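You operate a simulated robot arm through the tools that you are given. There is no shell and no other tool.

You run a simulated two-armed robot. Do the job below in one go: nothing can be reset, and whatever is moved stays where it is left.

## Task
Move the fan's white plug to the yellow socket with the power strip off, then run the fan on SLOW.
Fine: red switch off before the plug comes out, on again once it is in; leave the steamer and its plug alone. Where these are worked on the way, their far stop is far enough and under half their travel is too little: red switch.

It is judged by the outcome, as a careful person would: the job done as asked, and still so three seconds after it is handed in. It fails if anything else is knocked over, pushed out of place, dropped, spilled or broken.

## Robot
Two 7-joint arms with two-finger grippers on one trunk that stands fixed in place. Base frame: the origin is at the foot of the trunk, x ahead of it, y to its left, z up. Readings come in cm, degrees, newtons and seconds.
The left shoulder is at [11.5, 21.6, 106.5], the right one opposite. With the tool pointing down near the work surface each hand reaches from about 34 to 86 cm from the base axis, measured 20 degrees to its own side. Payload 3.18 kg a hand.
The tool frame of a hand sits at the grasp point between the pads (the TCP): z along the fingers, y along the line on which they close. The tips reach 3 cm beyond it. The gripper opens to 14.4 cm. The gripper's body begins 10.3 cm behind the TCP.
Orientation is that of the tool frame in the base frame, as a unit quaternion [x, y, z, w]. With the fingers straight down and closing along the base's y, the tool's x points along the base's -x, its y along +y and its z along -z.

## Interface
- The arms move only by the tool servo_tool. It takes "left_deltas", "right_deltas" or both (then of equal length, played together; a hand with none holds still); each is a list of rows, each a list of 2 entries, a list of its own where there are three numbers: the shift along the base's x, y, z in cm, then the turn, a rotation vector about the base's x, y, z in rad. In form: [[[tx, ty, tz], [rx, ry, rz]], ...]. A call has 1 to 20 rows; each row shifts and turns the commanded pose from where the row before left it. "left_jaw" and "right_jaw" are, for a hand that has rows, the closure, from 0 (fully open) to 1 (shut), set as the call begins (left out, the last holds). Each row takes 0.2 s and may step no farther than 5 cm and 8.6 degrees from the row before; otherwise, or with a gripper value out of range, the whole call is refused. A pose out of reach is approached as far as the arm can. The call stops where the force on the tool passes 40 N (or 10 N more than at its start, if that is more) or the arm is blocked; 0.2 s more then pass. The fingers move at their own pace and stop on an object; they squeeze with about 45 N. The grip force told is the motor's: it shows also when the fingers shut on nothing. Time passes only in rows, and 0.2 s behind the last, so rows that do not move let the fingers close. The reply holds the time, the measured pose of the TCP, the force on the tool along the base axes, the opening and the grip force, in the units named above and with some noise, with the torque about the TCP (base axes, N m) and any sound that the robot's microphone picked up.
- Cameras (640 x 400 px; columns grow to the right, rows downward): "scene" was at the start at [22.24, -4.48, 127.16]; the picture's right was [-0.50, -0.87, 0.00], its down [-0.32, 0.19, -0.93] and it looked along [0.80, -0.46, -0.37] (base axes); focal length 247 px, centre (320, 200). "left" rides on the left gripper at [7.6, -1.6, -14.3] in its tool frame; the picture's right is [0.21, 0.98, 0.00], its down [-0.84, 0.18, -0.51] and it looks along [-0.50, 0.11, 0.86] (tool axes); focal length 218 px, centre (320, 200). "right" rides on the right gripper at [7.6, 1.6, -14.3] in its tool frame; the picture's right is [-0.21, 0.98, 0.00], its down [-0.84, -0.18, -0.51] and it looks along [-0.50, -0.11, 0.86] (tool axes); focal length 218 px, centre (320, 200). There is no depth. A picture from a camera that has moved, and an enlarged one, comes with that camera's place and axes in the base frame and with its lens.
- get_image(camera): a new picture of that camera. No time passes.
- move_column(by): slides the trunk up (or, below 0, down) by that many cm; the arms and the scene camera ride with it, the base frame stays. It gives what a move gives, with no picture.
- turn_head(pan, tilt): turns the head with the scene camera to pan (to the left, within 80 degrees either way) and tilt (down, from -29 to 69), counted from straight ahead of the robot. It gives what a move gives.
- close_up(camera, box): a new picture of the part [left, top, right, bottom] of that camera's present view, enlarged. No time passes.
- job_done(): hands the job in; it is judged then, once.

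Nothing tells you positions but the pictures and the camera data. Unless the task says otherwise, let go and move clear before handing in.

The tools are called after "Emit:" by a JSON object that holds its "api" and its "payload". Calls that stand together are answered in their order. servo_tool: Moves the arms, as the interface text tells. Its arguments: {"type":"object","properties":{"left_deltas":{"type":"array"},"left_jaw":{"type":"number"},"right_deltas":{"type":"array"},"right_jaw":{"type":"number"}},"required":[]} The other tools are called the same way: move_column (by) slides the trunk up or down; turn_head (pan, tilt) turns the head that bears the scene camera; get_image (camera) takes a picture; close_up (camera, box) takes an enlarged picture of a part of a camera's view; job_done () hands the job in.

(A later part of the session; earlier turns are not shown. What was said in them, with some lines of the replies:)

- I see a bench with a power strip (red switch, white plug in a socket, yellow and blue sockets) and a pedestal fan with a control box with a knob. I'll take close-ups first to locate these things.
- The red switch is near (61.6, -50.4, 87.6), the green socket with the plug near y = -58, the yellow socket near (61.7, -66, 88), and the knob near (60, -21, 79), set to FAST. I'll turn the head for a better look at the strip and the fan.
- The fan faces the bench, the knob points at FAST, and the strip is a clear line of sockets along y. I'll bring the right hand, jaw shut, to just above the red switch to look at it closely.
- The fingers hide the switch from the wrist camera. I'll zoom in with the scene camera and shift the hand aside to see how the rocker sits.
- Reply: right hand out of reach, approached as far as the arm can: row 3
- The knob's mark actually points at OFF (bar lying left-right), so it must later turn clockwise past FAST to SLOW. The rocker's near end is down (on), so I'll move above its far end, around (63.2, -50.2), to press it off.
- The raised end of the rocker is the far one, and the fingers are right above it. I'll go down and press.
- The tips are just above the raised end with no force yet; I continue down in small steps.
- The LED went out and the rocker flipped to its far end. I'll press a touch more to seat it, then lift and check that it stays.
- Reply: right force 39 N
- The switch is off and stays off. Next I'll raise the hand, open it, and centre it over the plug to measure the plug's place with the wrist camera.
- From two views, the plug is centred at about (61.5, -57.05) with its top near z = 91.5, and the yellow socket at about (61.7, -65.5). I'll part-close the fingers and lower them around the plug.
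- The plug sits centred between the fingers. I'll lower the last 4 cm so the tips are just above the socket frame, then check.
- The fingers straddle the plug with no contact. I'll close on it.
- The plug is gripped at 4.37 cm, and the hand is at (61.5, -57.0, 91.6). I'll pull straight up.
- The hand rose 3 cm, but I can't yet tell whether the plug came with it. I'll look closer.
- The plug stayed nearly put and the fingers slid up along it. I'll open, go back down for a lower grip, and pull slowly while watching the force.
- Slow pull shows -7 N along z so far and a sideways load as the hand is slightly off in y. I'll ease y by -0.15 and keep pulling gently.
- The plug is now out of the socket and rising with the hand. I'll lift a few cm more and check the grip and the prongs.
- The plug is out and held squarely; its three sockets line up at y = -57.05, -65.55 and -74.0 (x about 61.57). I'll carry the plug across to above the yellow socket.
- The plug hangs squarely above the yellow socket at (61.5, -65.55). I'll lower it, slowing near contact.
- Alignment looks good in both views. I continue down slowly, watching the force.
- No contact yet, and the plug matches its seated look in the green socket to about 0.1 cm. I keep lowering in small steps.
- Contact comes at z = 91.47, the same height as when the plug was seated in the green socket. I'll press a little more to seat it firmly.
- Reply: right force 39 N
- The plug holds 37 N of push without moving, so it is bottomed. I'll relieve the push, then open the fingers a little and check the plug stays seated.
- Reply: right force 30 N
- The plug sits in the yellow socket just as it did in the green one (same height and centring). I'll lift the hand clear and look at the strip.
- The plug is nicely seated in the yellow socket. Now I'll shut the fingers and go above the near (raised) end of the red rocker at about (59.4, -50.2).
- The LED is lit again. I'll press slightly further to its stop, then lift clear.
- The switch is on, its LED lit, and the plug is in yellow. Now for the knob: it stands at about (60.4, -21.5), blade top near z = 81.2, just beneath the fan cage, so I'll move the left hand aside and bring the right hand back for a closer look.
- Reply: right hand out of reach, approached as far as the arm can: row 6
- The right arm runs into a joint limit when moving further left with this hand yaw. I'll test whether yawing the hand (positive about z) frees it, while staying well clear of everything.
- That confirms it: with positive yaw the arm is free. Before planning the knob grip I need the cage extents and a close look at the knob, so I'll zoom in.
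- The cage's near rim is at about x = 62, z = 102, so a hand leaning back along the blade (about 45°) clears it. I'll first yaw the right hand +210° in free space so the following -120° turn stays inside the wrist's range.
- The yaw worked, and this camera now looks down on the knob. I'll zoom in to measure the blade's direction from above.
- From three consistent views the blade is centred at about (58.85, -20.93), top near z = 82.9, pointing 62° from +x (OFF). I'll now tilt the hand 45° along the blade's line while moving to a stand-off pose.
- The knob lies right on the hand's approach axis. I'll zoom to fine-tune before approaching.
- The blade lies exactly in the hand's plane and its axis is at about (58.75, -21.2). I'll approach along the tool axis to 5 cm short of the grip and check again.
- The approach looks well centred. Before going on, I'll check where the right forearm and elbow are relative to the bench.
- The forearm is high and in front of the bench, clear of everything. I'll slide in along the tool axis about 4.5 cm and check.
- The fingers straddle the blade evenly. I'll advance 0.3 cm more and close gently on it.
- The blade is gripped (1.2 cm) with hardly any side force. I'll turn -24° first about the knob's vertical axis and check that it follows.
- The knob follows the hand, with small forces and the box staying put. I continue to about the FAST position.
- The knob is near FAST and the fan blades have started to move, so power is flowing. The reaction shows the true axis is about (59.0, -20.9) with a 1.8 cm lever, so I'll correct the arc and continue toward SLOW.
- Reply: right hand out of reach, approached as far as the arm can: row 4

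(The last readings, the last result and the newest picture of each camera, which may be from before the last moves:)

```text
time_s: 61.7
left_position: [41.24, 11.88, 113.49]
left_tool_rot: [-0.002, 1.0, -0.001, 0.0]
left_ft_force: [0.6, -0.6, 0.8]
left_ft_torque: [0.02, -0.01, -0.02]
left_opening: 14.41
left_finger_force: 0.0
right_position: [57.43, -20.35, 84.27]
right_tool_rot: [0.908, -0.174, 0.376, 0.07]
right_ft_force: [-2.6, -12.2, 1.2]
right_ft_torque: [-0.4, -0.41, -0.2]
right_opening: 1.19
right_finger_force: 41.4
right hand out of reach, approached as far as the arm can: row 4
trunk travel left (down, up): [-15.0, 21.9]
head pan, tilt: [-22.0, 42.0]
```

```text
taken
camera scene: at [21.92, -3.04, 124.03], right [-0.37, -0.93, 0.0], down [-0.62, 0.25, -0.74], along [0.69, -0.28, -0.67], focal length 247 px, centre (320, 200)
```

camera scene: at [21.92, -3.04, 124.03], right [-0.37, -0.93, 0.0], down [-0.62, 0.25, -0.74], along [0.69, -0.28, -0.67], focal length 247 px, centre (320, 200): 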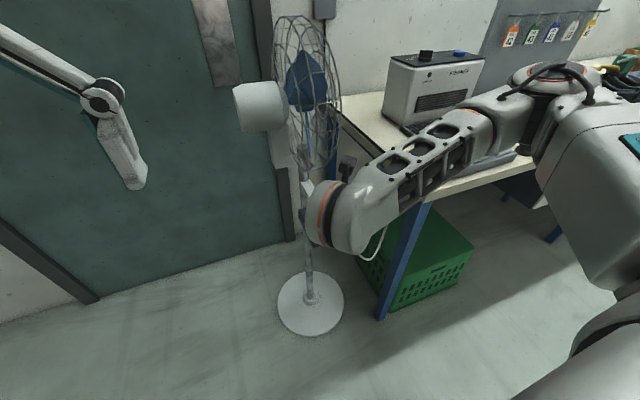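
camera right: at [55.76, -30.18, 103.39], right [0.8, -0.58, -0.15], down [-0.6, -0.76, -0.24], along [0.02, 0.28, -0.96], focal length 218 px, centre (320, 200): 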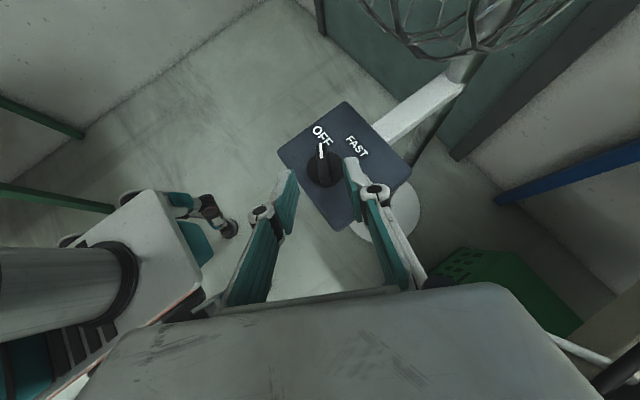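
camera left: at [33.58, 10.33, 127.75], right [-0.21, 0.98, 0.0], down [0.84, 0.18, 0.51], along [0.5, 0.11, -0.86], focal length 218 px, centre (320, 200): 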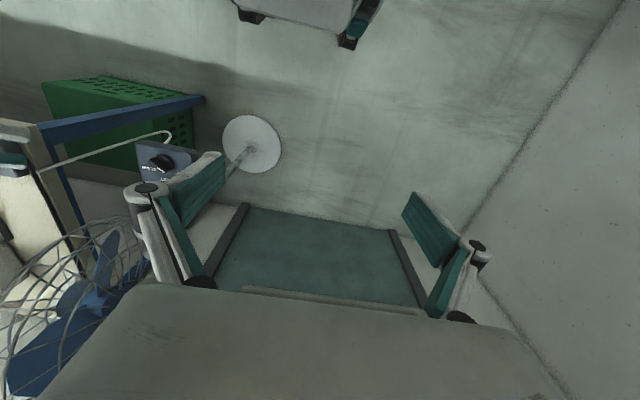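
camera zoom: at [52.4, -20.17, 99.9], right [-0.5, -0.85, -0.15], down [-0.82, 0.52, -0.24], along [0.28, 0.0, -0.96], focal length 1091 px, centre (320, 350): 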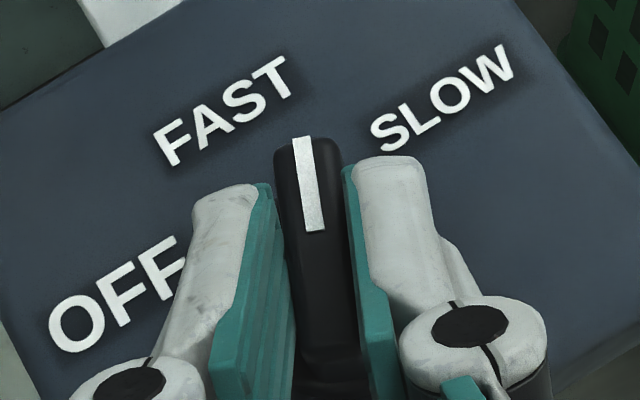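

At about -22° the right arm hits its limit, with the knob between FAST and SLOW and the fan clearly running. The last part suits the left arm better, so I'll open, back the right hand straight out along its axis, and see where the knob rests.

Emit:
{"api": "servo_tool", "payload": {"right_deltas": [[[0.05, -0.1, 0], [0, 0, 0.05]], [[0, 0, 0], [0, 0, 0]], [[0, 0, 0], [0, 0, 0]]], "right_jaw": 0.72}}

Emit:
{"api": "close_up", "payload": {"camera": "right", "box": [256, 130, 384, 210]}}

```text
time_s: 62.5
left_position: [41.26, 11.93, 113.39]
left_tool_rot: [-0.002, 1.0, -0.001, -0.001]
left_ft_force: [-0.1, 0.5, -0.2]
left_ft_torque: [0.02, 0.01, -0.01]
left_opening: 14.38
left_finger_force: 0.1
right_position: [57.39, -20.22, 84.38]
right_tool_rot: [0.912, -0.15, 0.378, 0.061]
right_ft_force: [-0.4, -0.2, 1.1]
right_ft_torque: [-0.03, -0.02, -0.01]
right_opening: 4.04
right_finger_force: 0.0
trunk travel left (down, up): [-15.0, 21.9]
head pan, tilt: [-22.0, 42.0]
```

```text
5.00 times, centred on (320, 170) of right
camera zoom: at [52.47, -20.31, 99.92], right [-0.45, -0.88, -0.15], down [-0.85, 0.48, -0.24], along [0.28, 0.02, -0.96], focal length 1091 px, centre (320, 350)
```

zoom: 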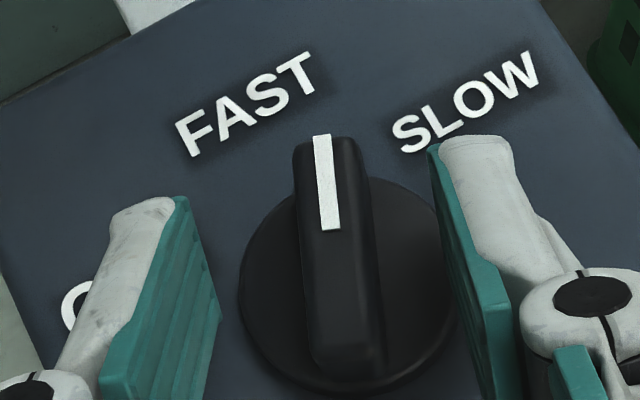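

The knob stays put at about -20°. I'll withdraw the right hand along its axis and park it to the right, out of the way.

Emit:
{"api": "servo_tool", "payload": {"right_deltas": [[[-1.3, 0.45, 1.4], [0, 0, 0]], [[-1.8, 0.6, 1.9], [0, 0, 0]], [[-1.8, 0.6, 1.9], [0, 0, 0]], [[-1.8, 0.6, 1.9], [0, 0, 0]], [[-1, -0.5, 3], [0, 0, 0.1]], [[-1, -2, 3], [0, 0, 0.1]], [[-1, -3, 3], [0, 0, 0.1]], [[0, -4, 2], [0, 0, 0.1]], [[0, -4, 0], [0, 0, 0.1]], [[0, -4, 0], [0, 0, 0.1]], [[0, -4, 0], [0, 0, 0]], [[0, -4, 0], [0, 0, 0]]]}}

Emit:
{"api": "get_image", "payload": {"camera": "scene"}}

Emit:
{"api": "close_up", "payload": {"camera": "scene", "box": [300, 195, 364, 235]}}

```text
time_s: 65.1
left_position: [41.39, 11.97, 113.38]
left_tool_rot: [-0.002, 1.0, -0.001, -0.001]
left_ft_force: [-0.8, 0.3, 0.3]
left_ft_torque: [0.0, 0.0, 0.0]
left_opening: 14.38
left_finger_force: 0.1
right_position: [54.96, -43.08, 100.12]
right_tool_rot: [0.915, 0.127, 0.379, -0.053]
right_ft_force: [0.2, -0.8, 0.4]
right_ft_torque: [-0.01, 0.02, 0.02]
right_opening: 4.02
right_finger_force: 0.1
right hand out of reach, approached as far as the arm can: row 3, 4, 5, 6, 7
trunk travel left (down, up): [-15.0, 21.9]
head pan, tilt: [-22.0, 42.0]
```

```text
taken
camera scene: at [22.05, -3.0, 123.99], right [-0.37, -0.93, 0.0], down [-0.62, 0.25, -0.74], along [0.69, -0.28, -0.67], focal length 247 px, centre (320, 200)
```

scene: 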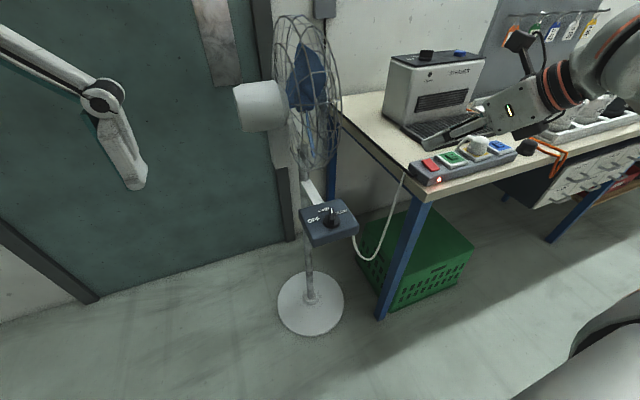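

```text
10.00 times, centred on (332, 215) of scene
camera zoom: at [22.05, -3.0, 123.99], right [-0.37, -0.93, 0.0], down [-0.62, 0.25, -0.74], along [0.69, -0.28, -0.67], focal length 2469 px, centre (200, 50)
```

zoom: 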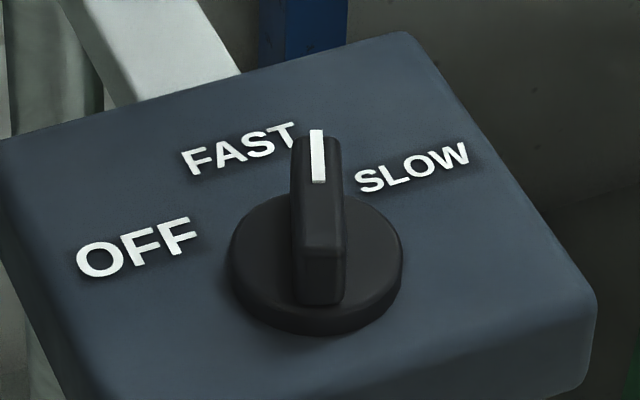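

The knob now points between FAST and SLOW (about -20°) and the box has not shifted. I'll yaw the left hand by +160° in free space, as I did with the right, and then lean it in to finish the turn.

Emit:
{"api": "servo_tool", "payload": {"left_deltas": [[[0, 0, 0], [0, 0, 0.1396]], [[0, 0, 0], [0, 0, 0.1396]], [[0, 0, 0], [0, 0, 0.1396]], [[0, 0, 0], [0, 0, 0.1396]], [[0, 0, 0], [0, 0, 0.1396]], [[0, 0, 0], [0, 0, 0.1396]], [[0, 0, 0], [0, 0, 0.1396]], [[0, 0, 0], [0, 0, 0.1396]], [[0, 0, 0], [0, 0, 0.1396]], [[0, 0, 0], [0, 0, 0.1396]], [[0, 0, 0], [0, 0, 0.1396]], [[0, 0, 0], [0, 0, 0.1396]], [[0, 0, 0], [0, 0, 0.1396]], [[0, 0, 0], [0, 0, 0.1396]], [[0, 0, 0], [0, 0, 0.1396]], [[0, 0, 0], [0, 0, 0.1396]], [[0, 0, 0], [0, 0, 0.1396]], [[0, 0, 0], [0, 0, 0.1396]], [[0, 0, 0], [0, 0, 0.1396]], [[0, 0, 0], [0, 0, 0.1396]]], "left_jaw": 0.72}}

Emit:
{"api": "get_image", "payload": {"camera": "scene"}}

Emit:
{"api": "get_image", "payload": {"camera": "left"}}

```text
time_s: 69.3
left_position: [41.26, 11.91, 113.43]
left_tool_rot: [0.985, -0.17, 0.0, 0.0]
left_ft_force: [0.6, 0.4, 0.0]
left_ft_torque: [0.02, 0.03, 0.0]
left_opening: 4.04
left_finger_force: 0.2
right_position: [54.89, -43.04, 100.36]
right_tool_rot: [0.915, 0.126, 0.379, -0.054]
right_ft_force: [0.0, 0.5, -0.1]
right_ft_torque: [-0.06, 0.0, 0.01]
right_opening: 4.05
right_finger_force: 0.1
trunk travel left (down, up): [-15.0, 21.9]
head pan, tilt: [-22.0, 42.0]
```

```text
taken
camera scene: at [21.96, -2.96, 124.02], right [-0.37, -0.93, 0.0], down [-0.62, 0.25, -0.74], along [0.69, -0.28, -0.67], focal length 247 px, centre (320, 200)
```

scene: 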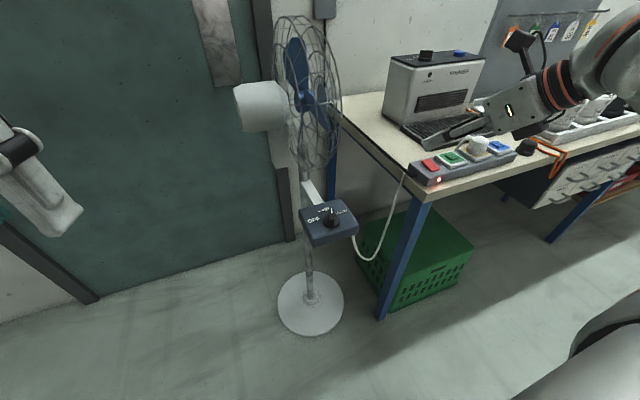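

```text
taken
camera left: at [49.01, 10.85, 127.8], right [-0.13, -0.99, 0.0], down [-0.85, 0.11, 0.51], along [-0.5, 0.07, -0.86], focal length 218 px, centre (320, 200)
```

left: 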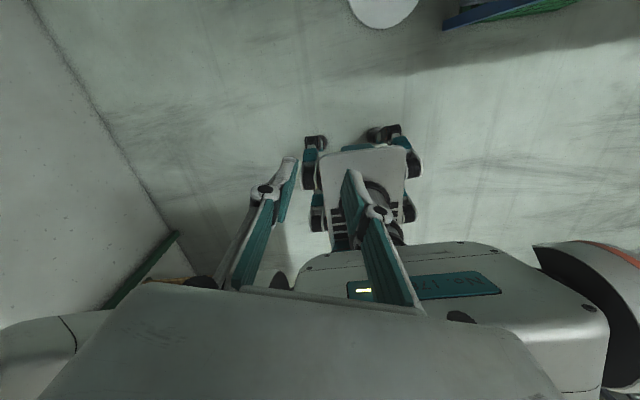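

The left hand is yawed and clear. I'll move it forward above the work area, then lean it back 45° along the blade line to a short stand-off.

Emit:
{"api": "servo_tool", "payload": {"left_deltas": [[[1.2, -3.3, 0], [0, 0, 0]], [[1.2, -3.4, -1], [0, 0, 0]], [[1.2, -3.4, -1], [0, 0, 0]], [[1.1, -3.4, -1], [0, 0, 0]], [[1.0, -3.3, -1], [0, 0, 0]], [[1.0, -3.1, -1], [0, 0, 0]], [[0, 0, 0], [0, 0, 0]]]}}

Emit:
{"api": "servo_tool", "payload": {"left_deltas": [[[0.67, -1.72, -2.5], [-0.0448, -0.1231, 0]], [[0.67, -1.72, -3.0], [-0.0448, -0.1231, 0]], [[0.67, -1.72, -3.0], [-0.0448, -0.1231, 0]], [[0.67, -1.72, -3.0], [-0.0448, -0.1231, 0]], [[0.67, -1.72, -3.0], [-0.0448, -0.1231, 0]], [[0.67, -1.72, -3.0], [-0.0448, -0.1231, 0]], [[0, 0, 0], [0, 0, 0]]]}}

Emit:
{"api": "get_image", "payload": {"camera": "scene"}}

Emit:
{"api": "get_image", "payload": {"camera": "left"}}

```text
time_s: 70.9
left_position: [47.91, -7.82, 108.18]
left_tool_rot: [0.985, -0.172, 0.001, -0.001]
left_ft_force: [0.6, 0.5, -0.9]
left_ft_torque: [-0.02, -0.02, -0.01]
left_opening: 4.04
left_finger_force: 0.2
right_position: [54.72, -42.96, 100.23]
right_tool_rot: [0.915, 0.126, 0.379, -0.053]
right_ft_force: [-0.1, 0.1, -1.0]
right_ft_torque: [-0.01, -0.01, 0.01]
right_opening: 4.03
right_finger_force: 0.1
trunk travel left (down, up): [-15.0, 21.9]
head pan, tilt: [-22.0, 42.0]
```

```text
time_s: 72.7
left_position: [53.08, -18.37, 93.83]
left_tool_rot: [0.907, -0.141, 0.386, 0.088]
left_ft_force: [0.0, 0.3, 0.2]
left_ft_torque: [0.04, -0.01, -0.04]
left_opening: 4.01
left_finger_force: 0.1
right_position: [54.81, -43.1, 100.15]
right_tool_rot: [0.915, 0.126, 0.379, -0.053]
right_ft_force: [0.4, 0.3, 0.7]
right_ft_torque: [-0.07, -0.01, 0.0]
right_opening: 4.01
right_finger_force: 0.1
trunk travel left (down, up): [-15.0, 21.9]
head pan, tilt: [-22.0, 42.0]
stopped in row 7 (left hand): the arm was blocked; the commanded pose is now the measured one
```

```text
taken
camera scene: at [21.96, -2.91, 124.02], right [-0.37, -0.93, 0.0], down [-0.62, 0.25, -0.74], along [0.69, -0.28, -0.67], focal length 247 px, centre (320, 200)
```

scene: 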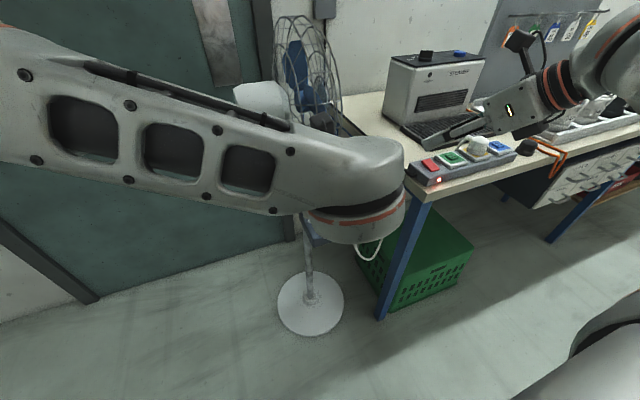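

```text
taken
camera left: at [49.04, -14.48, 109.11], right [-0.18, -0.96, 0.2], down [-0.96, 0.12, -0.26], along [0.22, -0.24, -0.95], focal length 218 px, centre (320, 200)
```

left: 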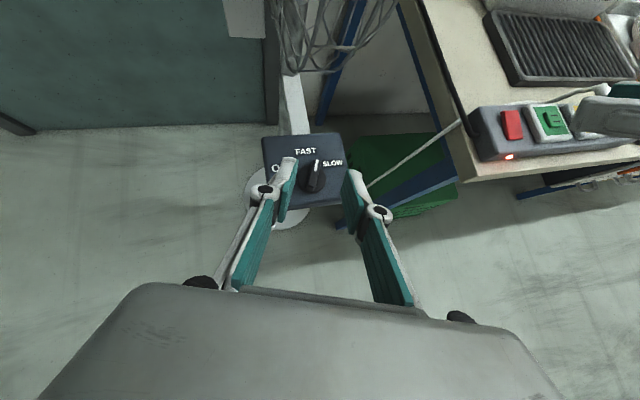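

The left arm stopped at a joint limit just short of the stand-off, with nothing touched. I'll yaw it 10° further toward SLOW, which moves away from that limit, and continue.

Emit:
{"api": "servo_tool", "payload": {"left_deltas": [[[0, 0.4, 0], [0.02, 0.0015, -0.065]], [[-0.2, 0.4, 0], [0.02, 0.0015, -0.065]], [[-0.2, 0.4, -0.5], [0.018, 0.001, -0.063]], [[0, 0, 0], [0, 0, 0]]]}}

Emit:
{"api": "close_up", "payload": {"camera": "left", "box": [224, 100, 416, 220]}}

```text
time_s: 73.7
left_position: [52.61, -17.17, 92.97]
left_tool_rot: [0.892, -0.242, 0.37, 0.095]
left_ft_force: [0.1, 1.0, -0.2]
left_ft_torque: [0.02, 0.01, 0.0]
left_opening: 4.03
left_finger_force: 0.0
right_position: [54.75, -43.22, 100.29]
right_tool_rot: [0.916, 0.125, 0.378, -0.052]
right_ft_force: [0.1, -0.2, -0.1]
right_ft_torque: [-0.01, -0.01, -0.01]
right_opening: 4.03
right_finger_force: 0.0
trunk travel left (down, up): [-15.0, 21.9]
head pan, tilt: [-22.0, 42.0]
```

```text
3.33 times, centred on (320, 160) of left
camera zoom: at [49.25, -13.72, 108.49], right [-0.37, -0.92, 0.14], down [-0.91, 0.33, -0.24], along [0.17, -0.21, -0.96], focal length 728 px, centre (320, 333)
```

zoom: 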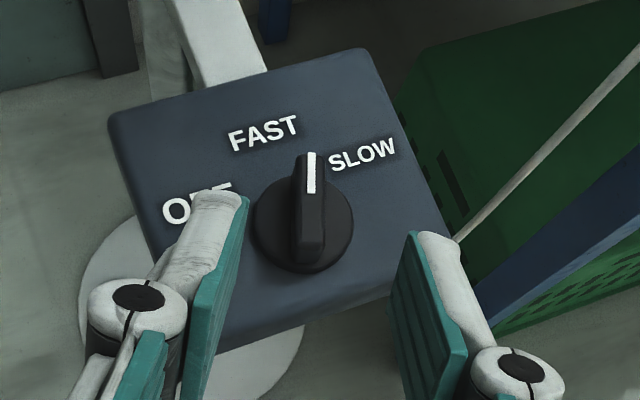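

The knob lies where predicted relative to the left hand. I'll move to a 4 cm stand-off on the grip axis and check.

Emit:
{"api": "servo_tool", "payload": {"left_deltas": [[[0.58, -0.38, -1.46], [0, 0, 0]], [[0.58, -0.38, -1.46], [0, 0, 0]], [[0.58, -0.38, -1.46], [0, 0, 0]], [[0.59, -0.37, -1.46], [0, 0, 0]], [[0, 0, 0], [0, 0, 0]]]}}

Emit:
{"api": "close_up", "payload": {"camera": "left", "box": [224, 110, 416, 230]}}

Emit:
{"api": "get_image", "payload": {"camera": "scene"}}

```text
time_s: 74.9
left_position: [54.83, -18.72, 87.17]
left_tool_rot: [0.892, -0.242, 0.37, 0.095]
left_ft_force: [-0.1, 0.4, -1.3]
left_ft_torque: [0.03, -0.01, 0.05]
left_opening: 4.04
left_finger_force: 0.1
right_position: [54.69, -43.19, 100.29]
right_tool_rot: [0.915, 0.126, 0.379, -0.053]
right_ft_force: [0.0, 0.1, 0.3]
right_ft_torque: [-0.02, 0.03, 0.0]
right_opening: 4.01
right_finger_force: 0.0
trunk travel left (down, up): [-15.0, 21.9]
head pan, tilt: [-22.0, 42.0]
```

```text
3.33 times, centred on (320, 170) of left
camera zoom: at [51.49, -15.19, 102.66], right [-0.36, -0.92, 0.14], down [-0.92, 0.33, -0.24], along [0.17, -0.21, -0.96], focal length 728 px, centre (320, 300)
```

zoom: 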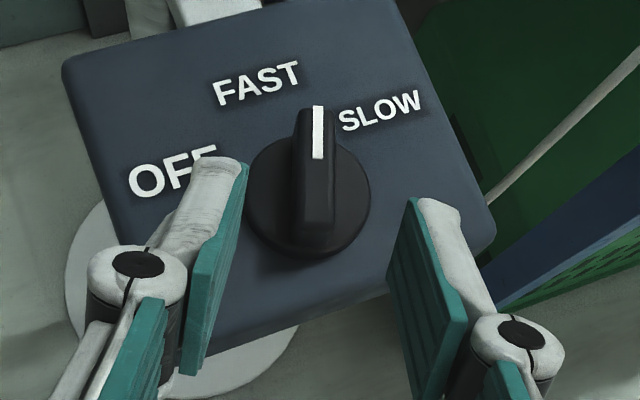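

```text
taken
camera scene: at [21.94, -2.96, 124.03], right [-0.37, -0.93, 0.0], down [-0.62, 0.25, -0.74], along [0.69, -0.28, -0.67], focal length 247 px, centre (320, 200)
```

scene: 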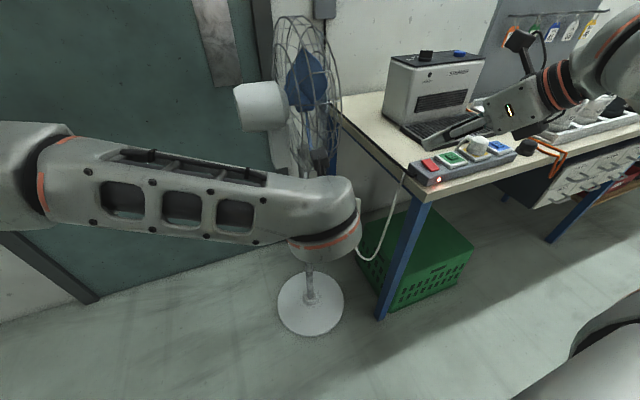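

Well aligned; the blade is about 8° off the hand's plane, which closing will straighten in the wanted direction. I'll advance 4 cm along the axis.

Emit:
{"api": "servo_tool", "payload": {"left_deltas": [[[0.74, -0.43, -0.85], [0, 0, 0]], [[0.74, -0.43, -0.85], [0, 0, 0]], [[0.61, -0.35, -0.71], [0, 0, 0]], [[0.36, -0.21, -0.42], [0, 0, 0]], [[0, 0, 0], [0, 0, 0]]]}}

Emit:
{"api": "close_up", "payload": {"camera": "left", "box": [256, 130, 384, 210]}}

```text
time_s: 76.1
left_position: [57.36, -20.07, 84.21]
left_tool_rot: [0.892, -0.241, 0.37, 0.095]
left_ft_force: [0.2, 0.1, 0.0]
left_ft_torque: [0.0, -0.04, 0.02]
left_opening: 4.01
left_finger_force: 0.0
right_position: [54.83, -43.12, 100.15]
right_tool_rot: [0.915, 0.126, 0.379, -0.053]
right_ft_force: [0.0, 0.5, -0.7]
right_ft_torque: [0.01, -0.03, 0.0]
right_opening: 4.03
right_finger_force: 0.0
trunk travel left (down, up): [-15.0, 21.9]
head pan, tilt: [-22.0, 42.0]
```

```text
5.00 times, centred on (320, 170) of left
camera zoom: at [54.06, -16.56, 99.77], right [-0.36, -0.92, 0.14], down [-0.92, 0.33, -0.24], along [0.17, -0.21, -0.96], focal length 1091 px, centre (320, 350)
```

zoom: 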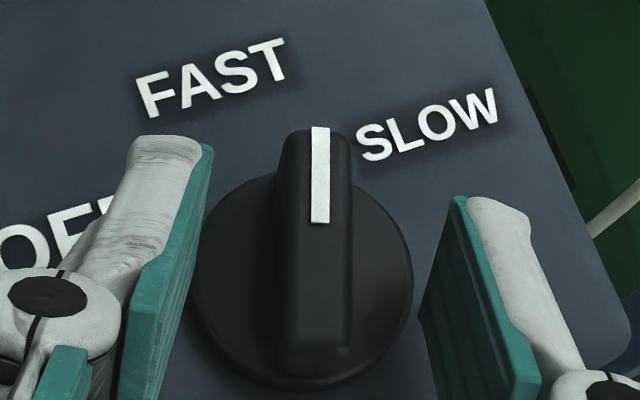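

The fingers straddle the blade evenly with no contact force. Closing the left gripper.

Emit:
{"api": "servo_tool", "payload": {"left_deltas": [[[0, 0, 0], [0, 0, 0]], [[0, 0, 0], [0, 0, 0]], [[0, 0, 0], [0, 0, 0]]], "left_jaw": 1}}

Emit:
{"api": "close_up", "payload": {"camera": "left", "box": [256, 130, 384, 210]}}

```text
time_s: 76.9
left_position: [57.39, -20.07, 84.15]
left_tool_rot: [0.892, -0.241, 0.37, 0.096]
left_ft_force: [1.1, 3.0, -0.7]
left_ft_torque: [0.22, 0.02, 0.06]
left_opening: 1.18
left_finger_force: 41.8
right_position: [54.81, -43.06, 100.25]
right_tool_rot: [0.915, 0.126, 0.379, -0.053]
right_ft_force: [0.4, -0.4, 0.8]
right_ft_torque: [-0.03, 0.02, 0.02]
right_opening: 4.02
right_finger_force: 0.0
trunk travel left (down, up): [-15.0, 21.9]
head pan, tilt: [-22.0, 42.0]
```

```text
5.00 times, centred on (320, 170) of left
camera zoom: at [54.1, -16.52, 99.76], right [-0.36, -0.92, 0.14], down [-0.92, 0.33, -0.24], along [0.17, -0.21, -0.96], focal length 1091 px, centre (320, 350)
```

zoom: 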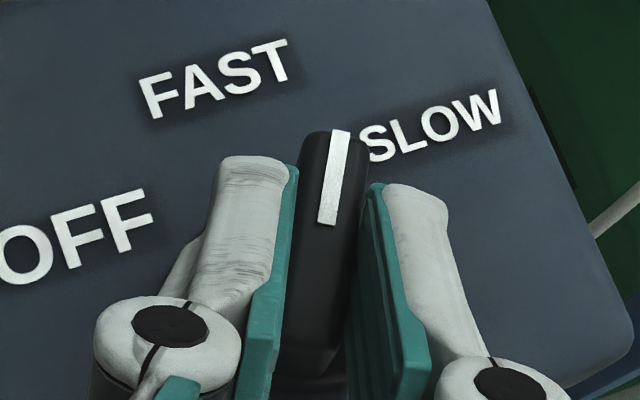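

Gripped and aligned at about -30°. Now I turn the last 28° toward SLOW.

Emit:
{"api": "servo_tool", "payload": {"left_deltas": [[[0.12, 0.18, 0], [0, 0, -0.1222]], [[0.15, 0.17, 0], [0, 0, -0.1222]], [[0.16, 0.15, 0], [0, 0, -0.1222]], [[0.18, 0.13, 0], [0, 0, -0.1222]], [[0, 0, 0], [0, 0, 0]]]}}

Emit:
{"api": "close_up", "payload": {"camera": "left", "box": [256, 130, 384, 210]}}

Emit:
{"api": "get_image", "payload": {"camera": "scene"}}

```text
time_s: 78.1
left_position: [58.04, -19.53, 84.29]
left_tool_rot: [0.807, -0.45, 0.335, 0.182]
left_ft_force: [1.0, 8.5, -3.7]
left_ft_torque: [0.35, 0.1, 0.07]
left_opening: 1.18
left_finger_force: 42.1
right_position: [54.91, -43.03, 100.23]
right_tool_rot: [0.915, 0.127, 0.379, -0.054]
right_ft_force: [-0.6, 0.2, 0.7]
right_ft_torque: [0.0, 0.02, -0.02]
right_opening: 4.03
right_finger_force: 0.1
trunk travel left (down, up): [-15.0, 21.9]
head pan, tilt: [-22.0, 42.0]
```

```text
5.00 times, centred on (320, 170) of left
camera zoom: at [56.82, -14.8, 99.78], right [-0.75, -0.64, 0.14], down [-0.66, 0.72, -0.24], along [0.05, -0.27, -0.96], focal length 1091 px, centre (320, 350)
```

zoom: 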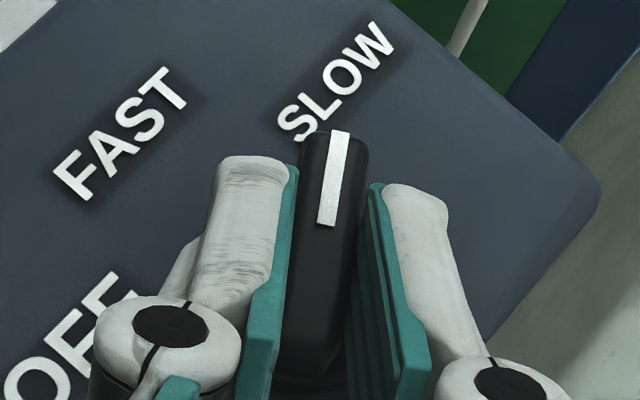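

```text
taken
camera scene: at [22.01, -2.9, 124.01], right [-0.37, -0.93, 0.0], down [-0.62, 0.25, -0.74], along [0.69, -0.28, -0.67], focal length 247 px, centre (320, 200)
```

scene: 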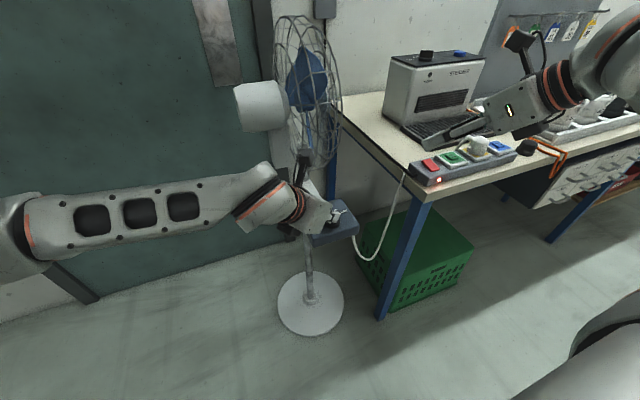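

The blade now points at SLOW (about -58°). I'll nudge 3° more to mirror exactly how it sat at OFF, watching the torque for an end stop.

Emit:
{"api": "servo_tool", "payload": {"left_deltas": [[[0.06, 0.12, 0], [0, 0, -0.05]], [[0, 0, 0], [0, 0, 0]]]}}

Emit:
{"api": "close_up", "payload": {"camera": "left", "box": [256, 130, 384, 210]}}

```text
time_s: 78.7
left_position: [58.07, -19.4, 84.28]
left_tool_rot: [0.796, -0.469, 0.332, 0.191]
left_ft_force: [5.3, 2.3, -8.7]
left_ft_torque: [-0.21, 0.21, 0.61]
left_opening: 1.19
left_finger_force: 41.6
right_position: [54.86, -43.0, 100.14]
right_tool_rot: [0.916, 0.126, 0.378, -0.054]
right_ft_force: [-0.4, 0.1, -0.1]
right_ft_torque: [0.0, -0.01, -0.02]
right_opening: 4.02
right_finger_force: 0.1
trunk travel left (down, up): [-15.0, 21.9]
head pan, tilt: [-22.0, 42.0]
```

```text
5.00 times, centred on (320, 170) of left
camera zoom: at [57.12, -14.69, 99.78], right [-0.78, -0.6, 0.14], down [-0.62, 0.75, -0.24], along [0.04, -0.27, -0.96], focal length 1091 px, centre (320, 350)
```

zoom: 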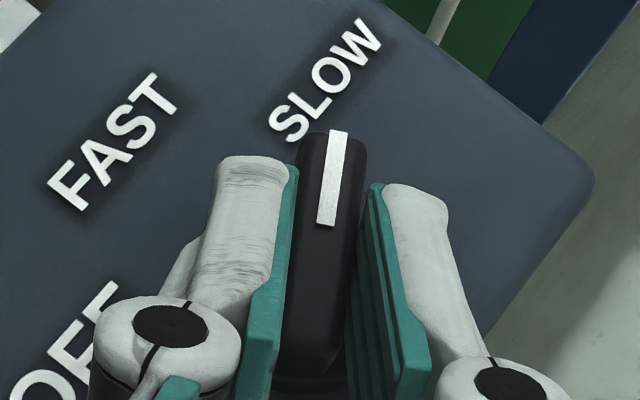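

The torque rises to 0.6 N m, so this is the end stop at SLOW. I'll open the left fingers and check the knob.

Emit:
{"api": "servo_tool", "payload": {"left_deltas": [[[0, 0, 0], [0, 0, 0.02]], [[0, 0, 0], [0, 0, 0]], [[0, 0, 0], [0, 0, 0]]], "left_jaw": 0.72}}

Emit:
{"api": "close_up", "payload": {"camera": "left", "box": [256, 130, 384, 210]}}

```text
time_s: 79.5
left_position: [57.89, -19.38, 84.39]
left_tool_rot: [0.801, -0.462, 0.333, 0.186]
left_ft_force: [-0.7, 0.1, 0.2]
left_ft_torque: [-0.01, 0.01, 0.01]
left_opening: 4.03
left_finger_force: 0.1
right_position: [54.76, -43.18, 100.24]
right_tool_rot: [0.915, 0.125, 0.38, -0.053]
right_ft_force: [0.2, 0.0, 0.0]
right_ft_torque: [-0.03, -0.02, 0.01]
right_opening: 4.03
right_finger_force: 0.1
trunk travel left (down, up): [-15.0, 21.9]
head pan, tilt: [-22.0, 42.0]
```

```text
5.00 times, centred on (320, 170) of left
camera zoom: at [56.91, -14.72, 99.9], right [-0.77, -0.62, 0.14], down [-0.63, 0.74, -0.24], along [0.04, -0.27, -0.96], focal length 1091 px, centre (320, 350)
```

zoom: 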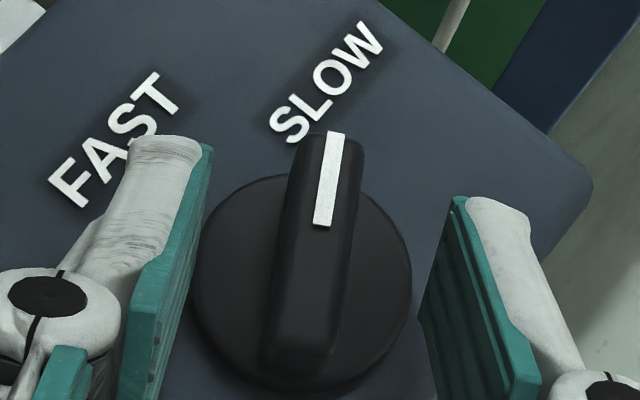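

The knob rests on SLOW. I'll back the left hand straight out along its axis and move it clear.

Emit:
{"api": "servo_tool", "payload": {"left_deltas": [[[-0.7, 1.2, 1.4], [0, 0, 0]], [[-0.9, 1.6, 1.8], [0, 0, 0]], [[-0.9, 1.6, 1.9], [0, 0, 0]], [[-1.2, 2.0, 2.3], [0, 0, 0]], [[-1.5, 3, 2.5], [0, 0, 0]], [[-1.5, 3.5, 2.5], [0, 0, 0]], [[-1.5, 3.5, 1], [0, 0, 0]], [[-1.5, 3.5, 0], [0, 0, 0]], [[0, 0, 0], [0, 0, 0]]]}}

Emit:
{"api": "get_image", "payload": {"camera": "scene"}}

Emit:
{"api": "close_up", "payload": {"camera": "scene", "box": [300, 195, 364, 235]}}

```text
time_s: 81.5
left_position: [48.34, 0.51, 97.49]
left_tool_rot: [0.8, -0.462, 0.333, 0.186]
left_ft_force: [-0.4, 0.9, 0.1]
left_ft_torque: [-0.02, 0.0, 0.0]
left_opening: 4.04
left_finger_force: 0.0
right_position: [54.73, -43.06, 100.14]
right_tool_rot: [0.916, 0.127, 0.378, -0.054]
right_ft_force: [-0.1, -0.2, -0.7]
right_ft_torque: [-0.01, 0.0, -0.01]
right_opening: 4.03
right_finger_force: 0.1
trunk travel left (down, up): [-15.0, 21.9]
head pan, tilt: [-22.0, 42.0]
```

```text
taken
camera scene: at [21.97, -2.96, 124.01], right [-0.37, -0.93, 0.0], down [-0.62, 0.25, -0.74], along [0.69, -0.28, -0.67], focal length 247 px, centre (320, 200)
```

scene: 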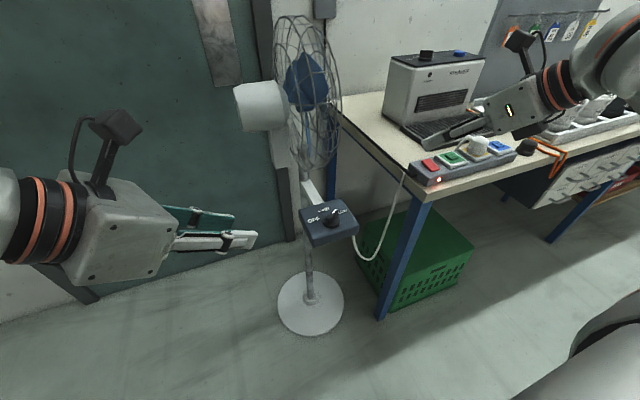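

```text
10.00 times, centred on (332, 215) of scene
camera zoom: at [21.97, -2.96, 124.01], right [-0.37, -0.93, 0.0], down [-0.62, 0.25, -0.74], along [0.69, -0.28, -0.67], focal length 2469 px, centre (200, 50)
```

zoom: 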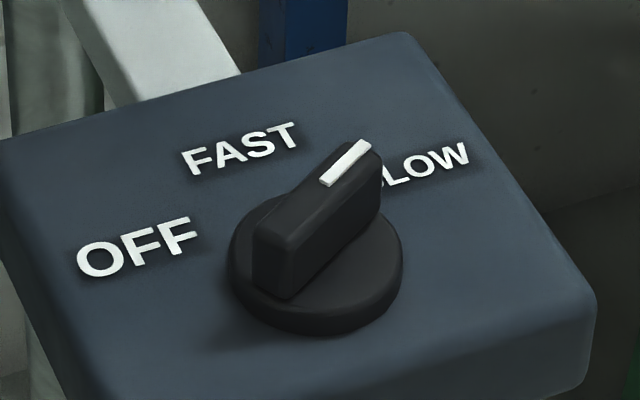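

The knob reads SLOW at about -61° and the box hasn't moved. I'll raise the right hand clear too and compare fan pictures over time to see that it runs.

Emit:
{"api": "close_up", "payload": {"camera": "scene", "box": [224, 10, 384, 110]}}

Emit:
{"api": "servo_tool", "payload": {"right_deltas": [[[0, 0, 2], [0, 0, 0]], [[0, 0, 3], [0, 0, 0]], [[-0.5, 0, 3], [0, 0, 0]], [[-1, 0, 2], [0, 0, 0]], [[0, 0, 0], [0, 0, 0]]], "left_deltas": [[[-0.5, 2, 1], [0, 0, 0]], [[-0.5, 2, 1], [0, 0, 0]], [[0, 2, 1], [0, 0, 0]], [[0, 0, 0], [0, 0, 0]], [[0, 0, 0], [0, 0, 0]]]}}

Emit:
{"api": "close_up", "payload": {"camera": "scene", "box": [224, 10, 384, 110]}}

Emit:
{"api": "turn_head", "payload": {"pan": -46, "tilt": 36}}

Emit:
{"api": "get_image", "payload": {"camera": "scene"}}

Emit:
{"api": "close_up", "payload": {"camera": "scene", "box": [290, 130, 418, 210]}}

```text
4.00 times, centred on (304, 60) of scene
camera zoom: at [21.97, -2.96, 124.01], right [-0.37, -0.93, 0.0], down [-0.62, 0.25, -0.74], along [0.69, -0.28, -0.67], focal length 988 px, centre (384, 760)
```

zoom: 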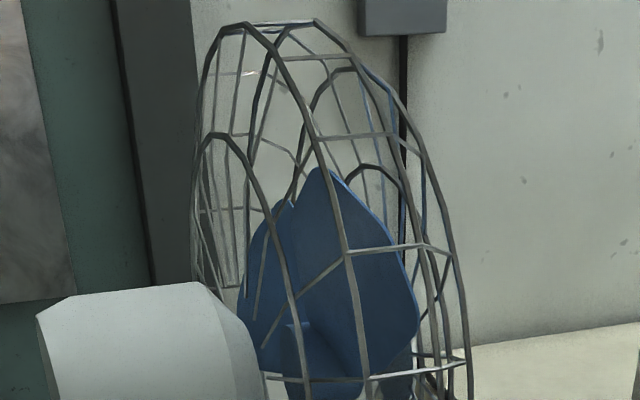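

```text
time_s: 82.7
left_position: [47.28, 6.63, 100.72]
left_tool_rot: [0.801, -0.462, 0.333, 0.186]
left_ft_force: [-0.7, 0.2, -0.2]
left_ft_torque: [-0.01, -0.01, 0.01]
left_opening: 4.0
left_finger_force: 0.1
right_position: [53.32, -43.06, 110.39]
right_tool_rot: [0.915, 0.126, 0.379, -0.054]
right_ft_force: [0.4, -0.2, -0.6]
right_ft_torque: [0.0, 0.01, 0.01]
right_opening: 4.03
right_finger_force: 0.0
trunk travel left (down, up): [-15.0, 21.9]
head pan, tilt: [-22.0, 42.0]
```

```text
4.00 times, centred on (304, 60) of scene
camera zoom: at [21.97, -2.97, 124.01], right [-0.37, -0.93, 0.0], down [-0.62, 0.25, -0.74], along [0.69, -0.28, -0.67], focal length 988 px, centre (384, 760)
```

zoom: 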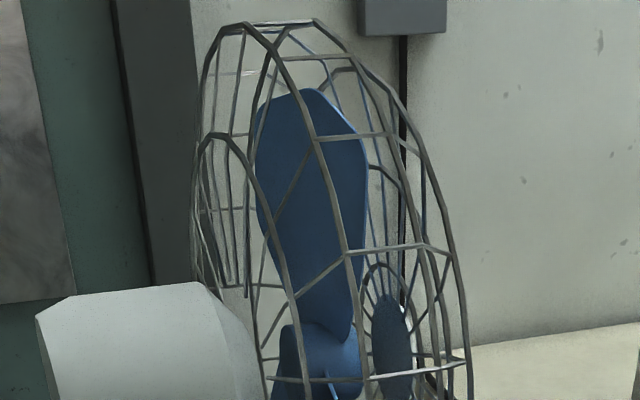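

```text
time_s: 83.6
left_position: [47.28, 6.58, 100.78]
left_tool_rot: [0.8, -0.462, 0.333, 0.187]
left_ft_force: [-0.5, 0.1, 0.7]
left_ft_torque: [0.01, 0.0, -0.02]
left_opening: 4.05
left_finger_force: 0.0
right_position: [53.4, -43.08, 110.23]
right_tool_rot: [0.915, 0.126, 0.38, -0.054]
right_ft_force: [-0.2, 0.2, -0.2]
right_ft_torque: [0.01, 0.0, -0.02]
right_opening: 4.03
right_finger_force: 0.1
trunk travel left (down, up): [-15.0, 21.9]
head pan, tilt: [-46.0, 36.0]
```

```text
taken
camera scene: at [20.29, -6.12, 124.91], right [-0.72, -0.7, 0.0], down [-0.41, 0.42, -0.81], along [0.56, -0.58, -0.59], focal length 247 px, centre (320, 200)
```

scene: 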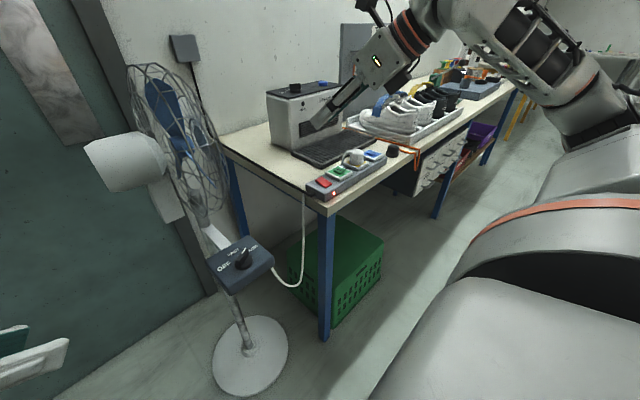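

```text
5.00 times, centred on (354, 170) of scene
camera zoom: at [20.29, -6.12, 124.91], right [-0.72, -0.7, 0.0], down [-0.41, 0.42, -0.81], along [0.56, -0.58, -0.59], focal length 1234 px, centre (150, 350)
```

zoom: 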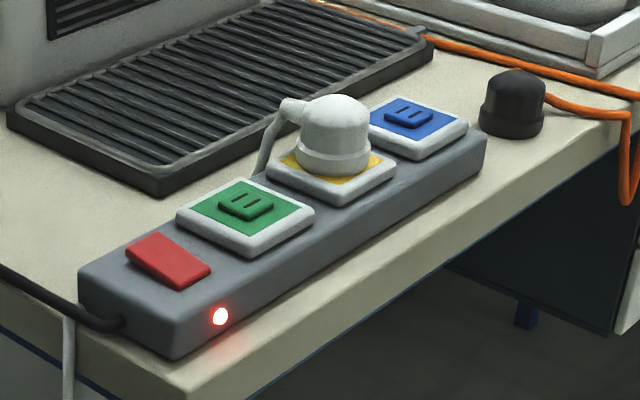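

The fan blades move between pictures, so the fan is running. The knob points at SLOW, the plug is seated in the yellow socket, the red switch is on with its LED lit, and the steamer's black plug is untouched. Both hands are clear, so I'm handing the job in.

Emit:
{"api": "job_done", "payload": {}}

```text
The job is handed in.
```

The fan's white plug is now in the yellow socket and the fan is running on SLOW.

- **Switch and plug:** I turned the red switch off before pulling the plug. It went back on once the plug was seated in yellow, and the strip's light is lit.
- **Plug slip:** On the first pull the fingers slid off the plug. I gripped it lower and it came out on the second pull.
- **Knob:** It started at OFF. The right arm reached its limit between FAST and SLOW, so I finished the turn with the left hand, up to the knob's end stop at SLOW. The fan ran on FAST for a moment on the way.
- **Fan running:** The blades are in different positions in pictures taken about a second apart.
- **Surroundings:** The steamer and its black plug were left alone. Nothing was knocked over or moved out of place that I could see, and both hands are clear.
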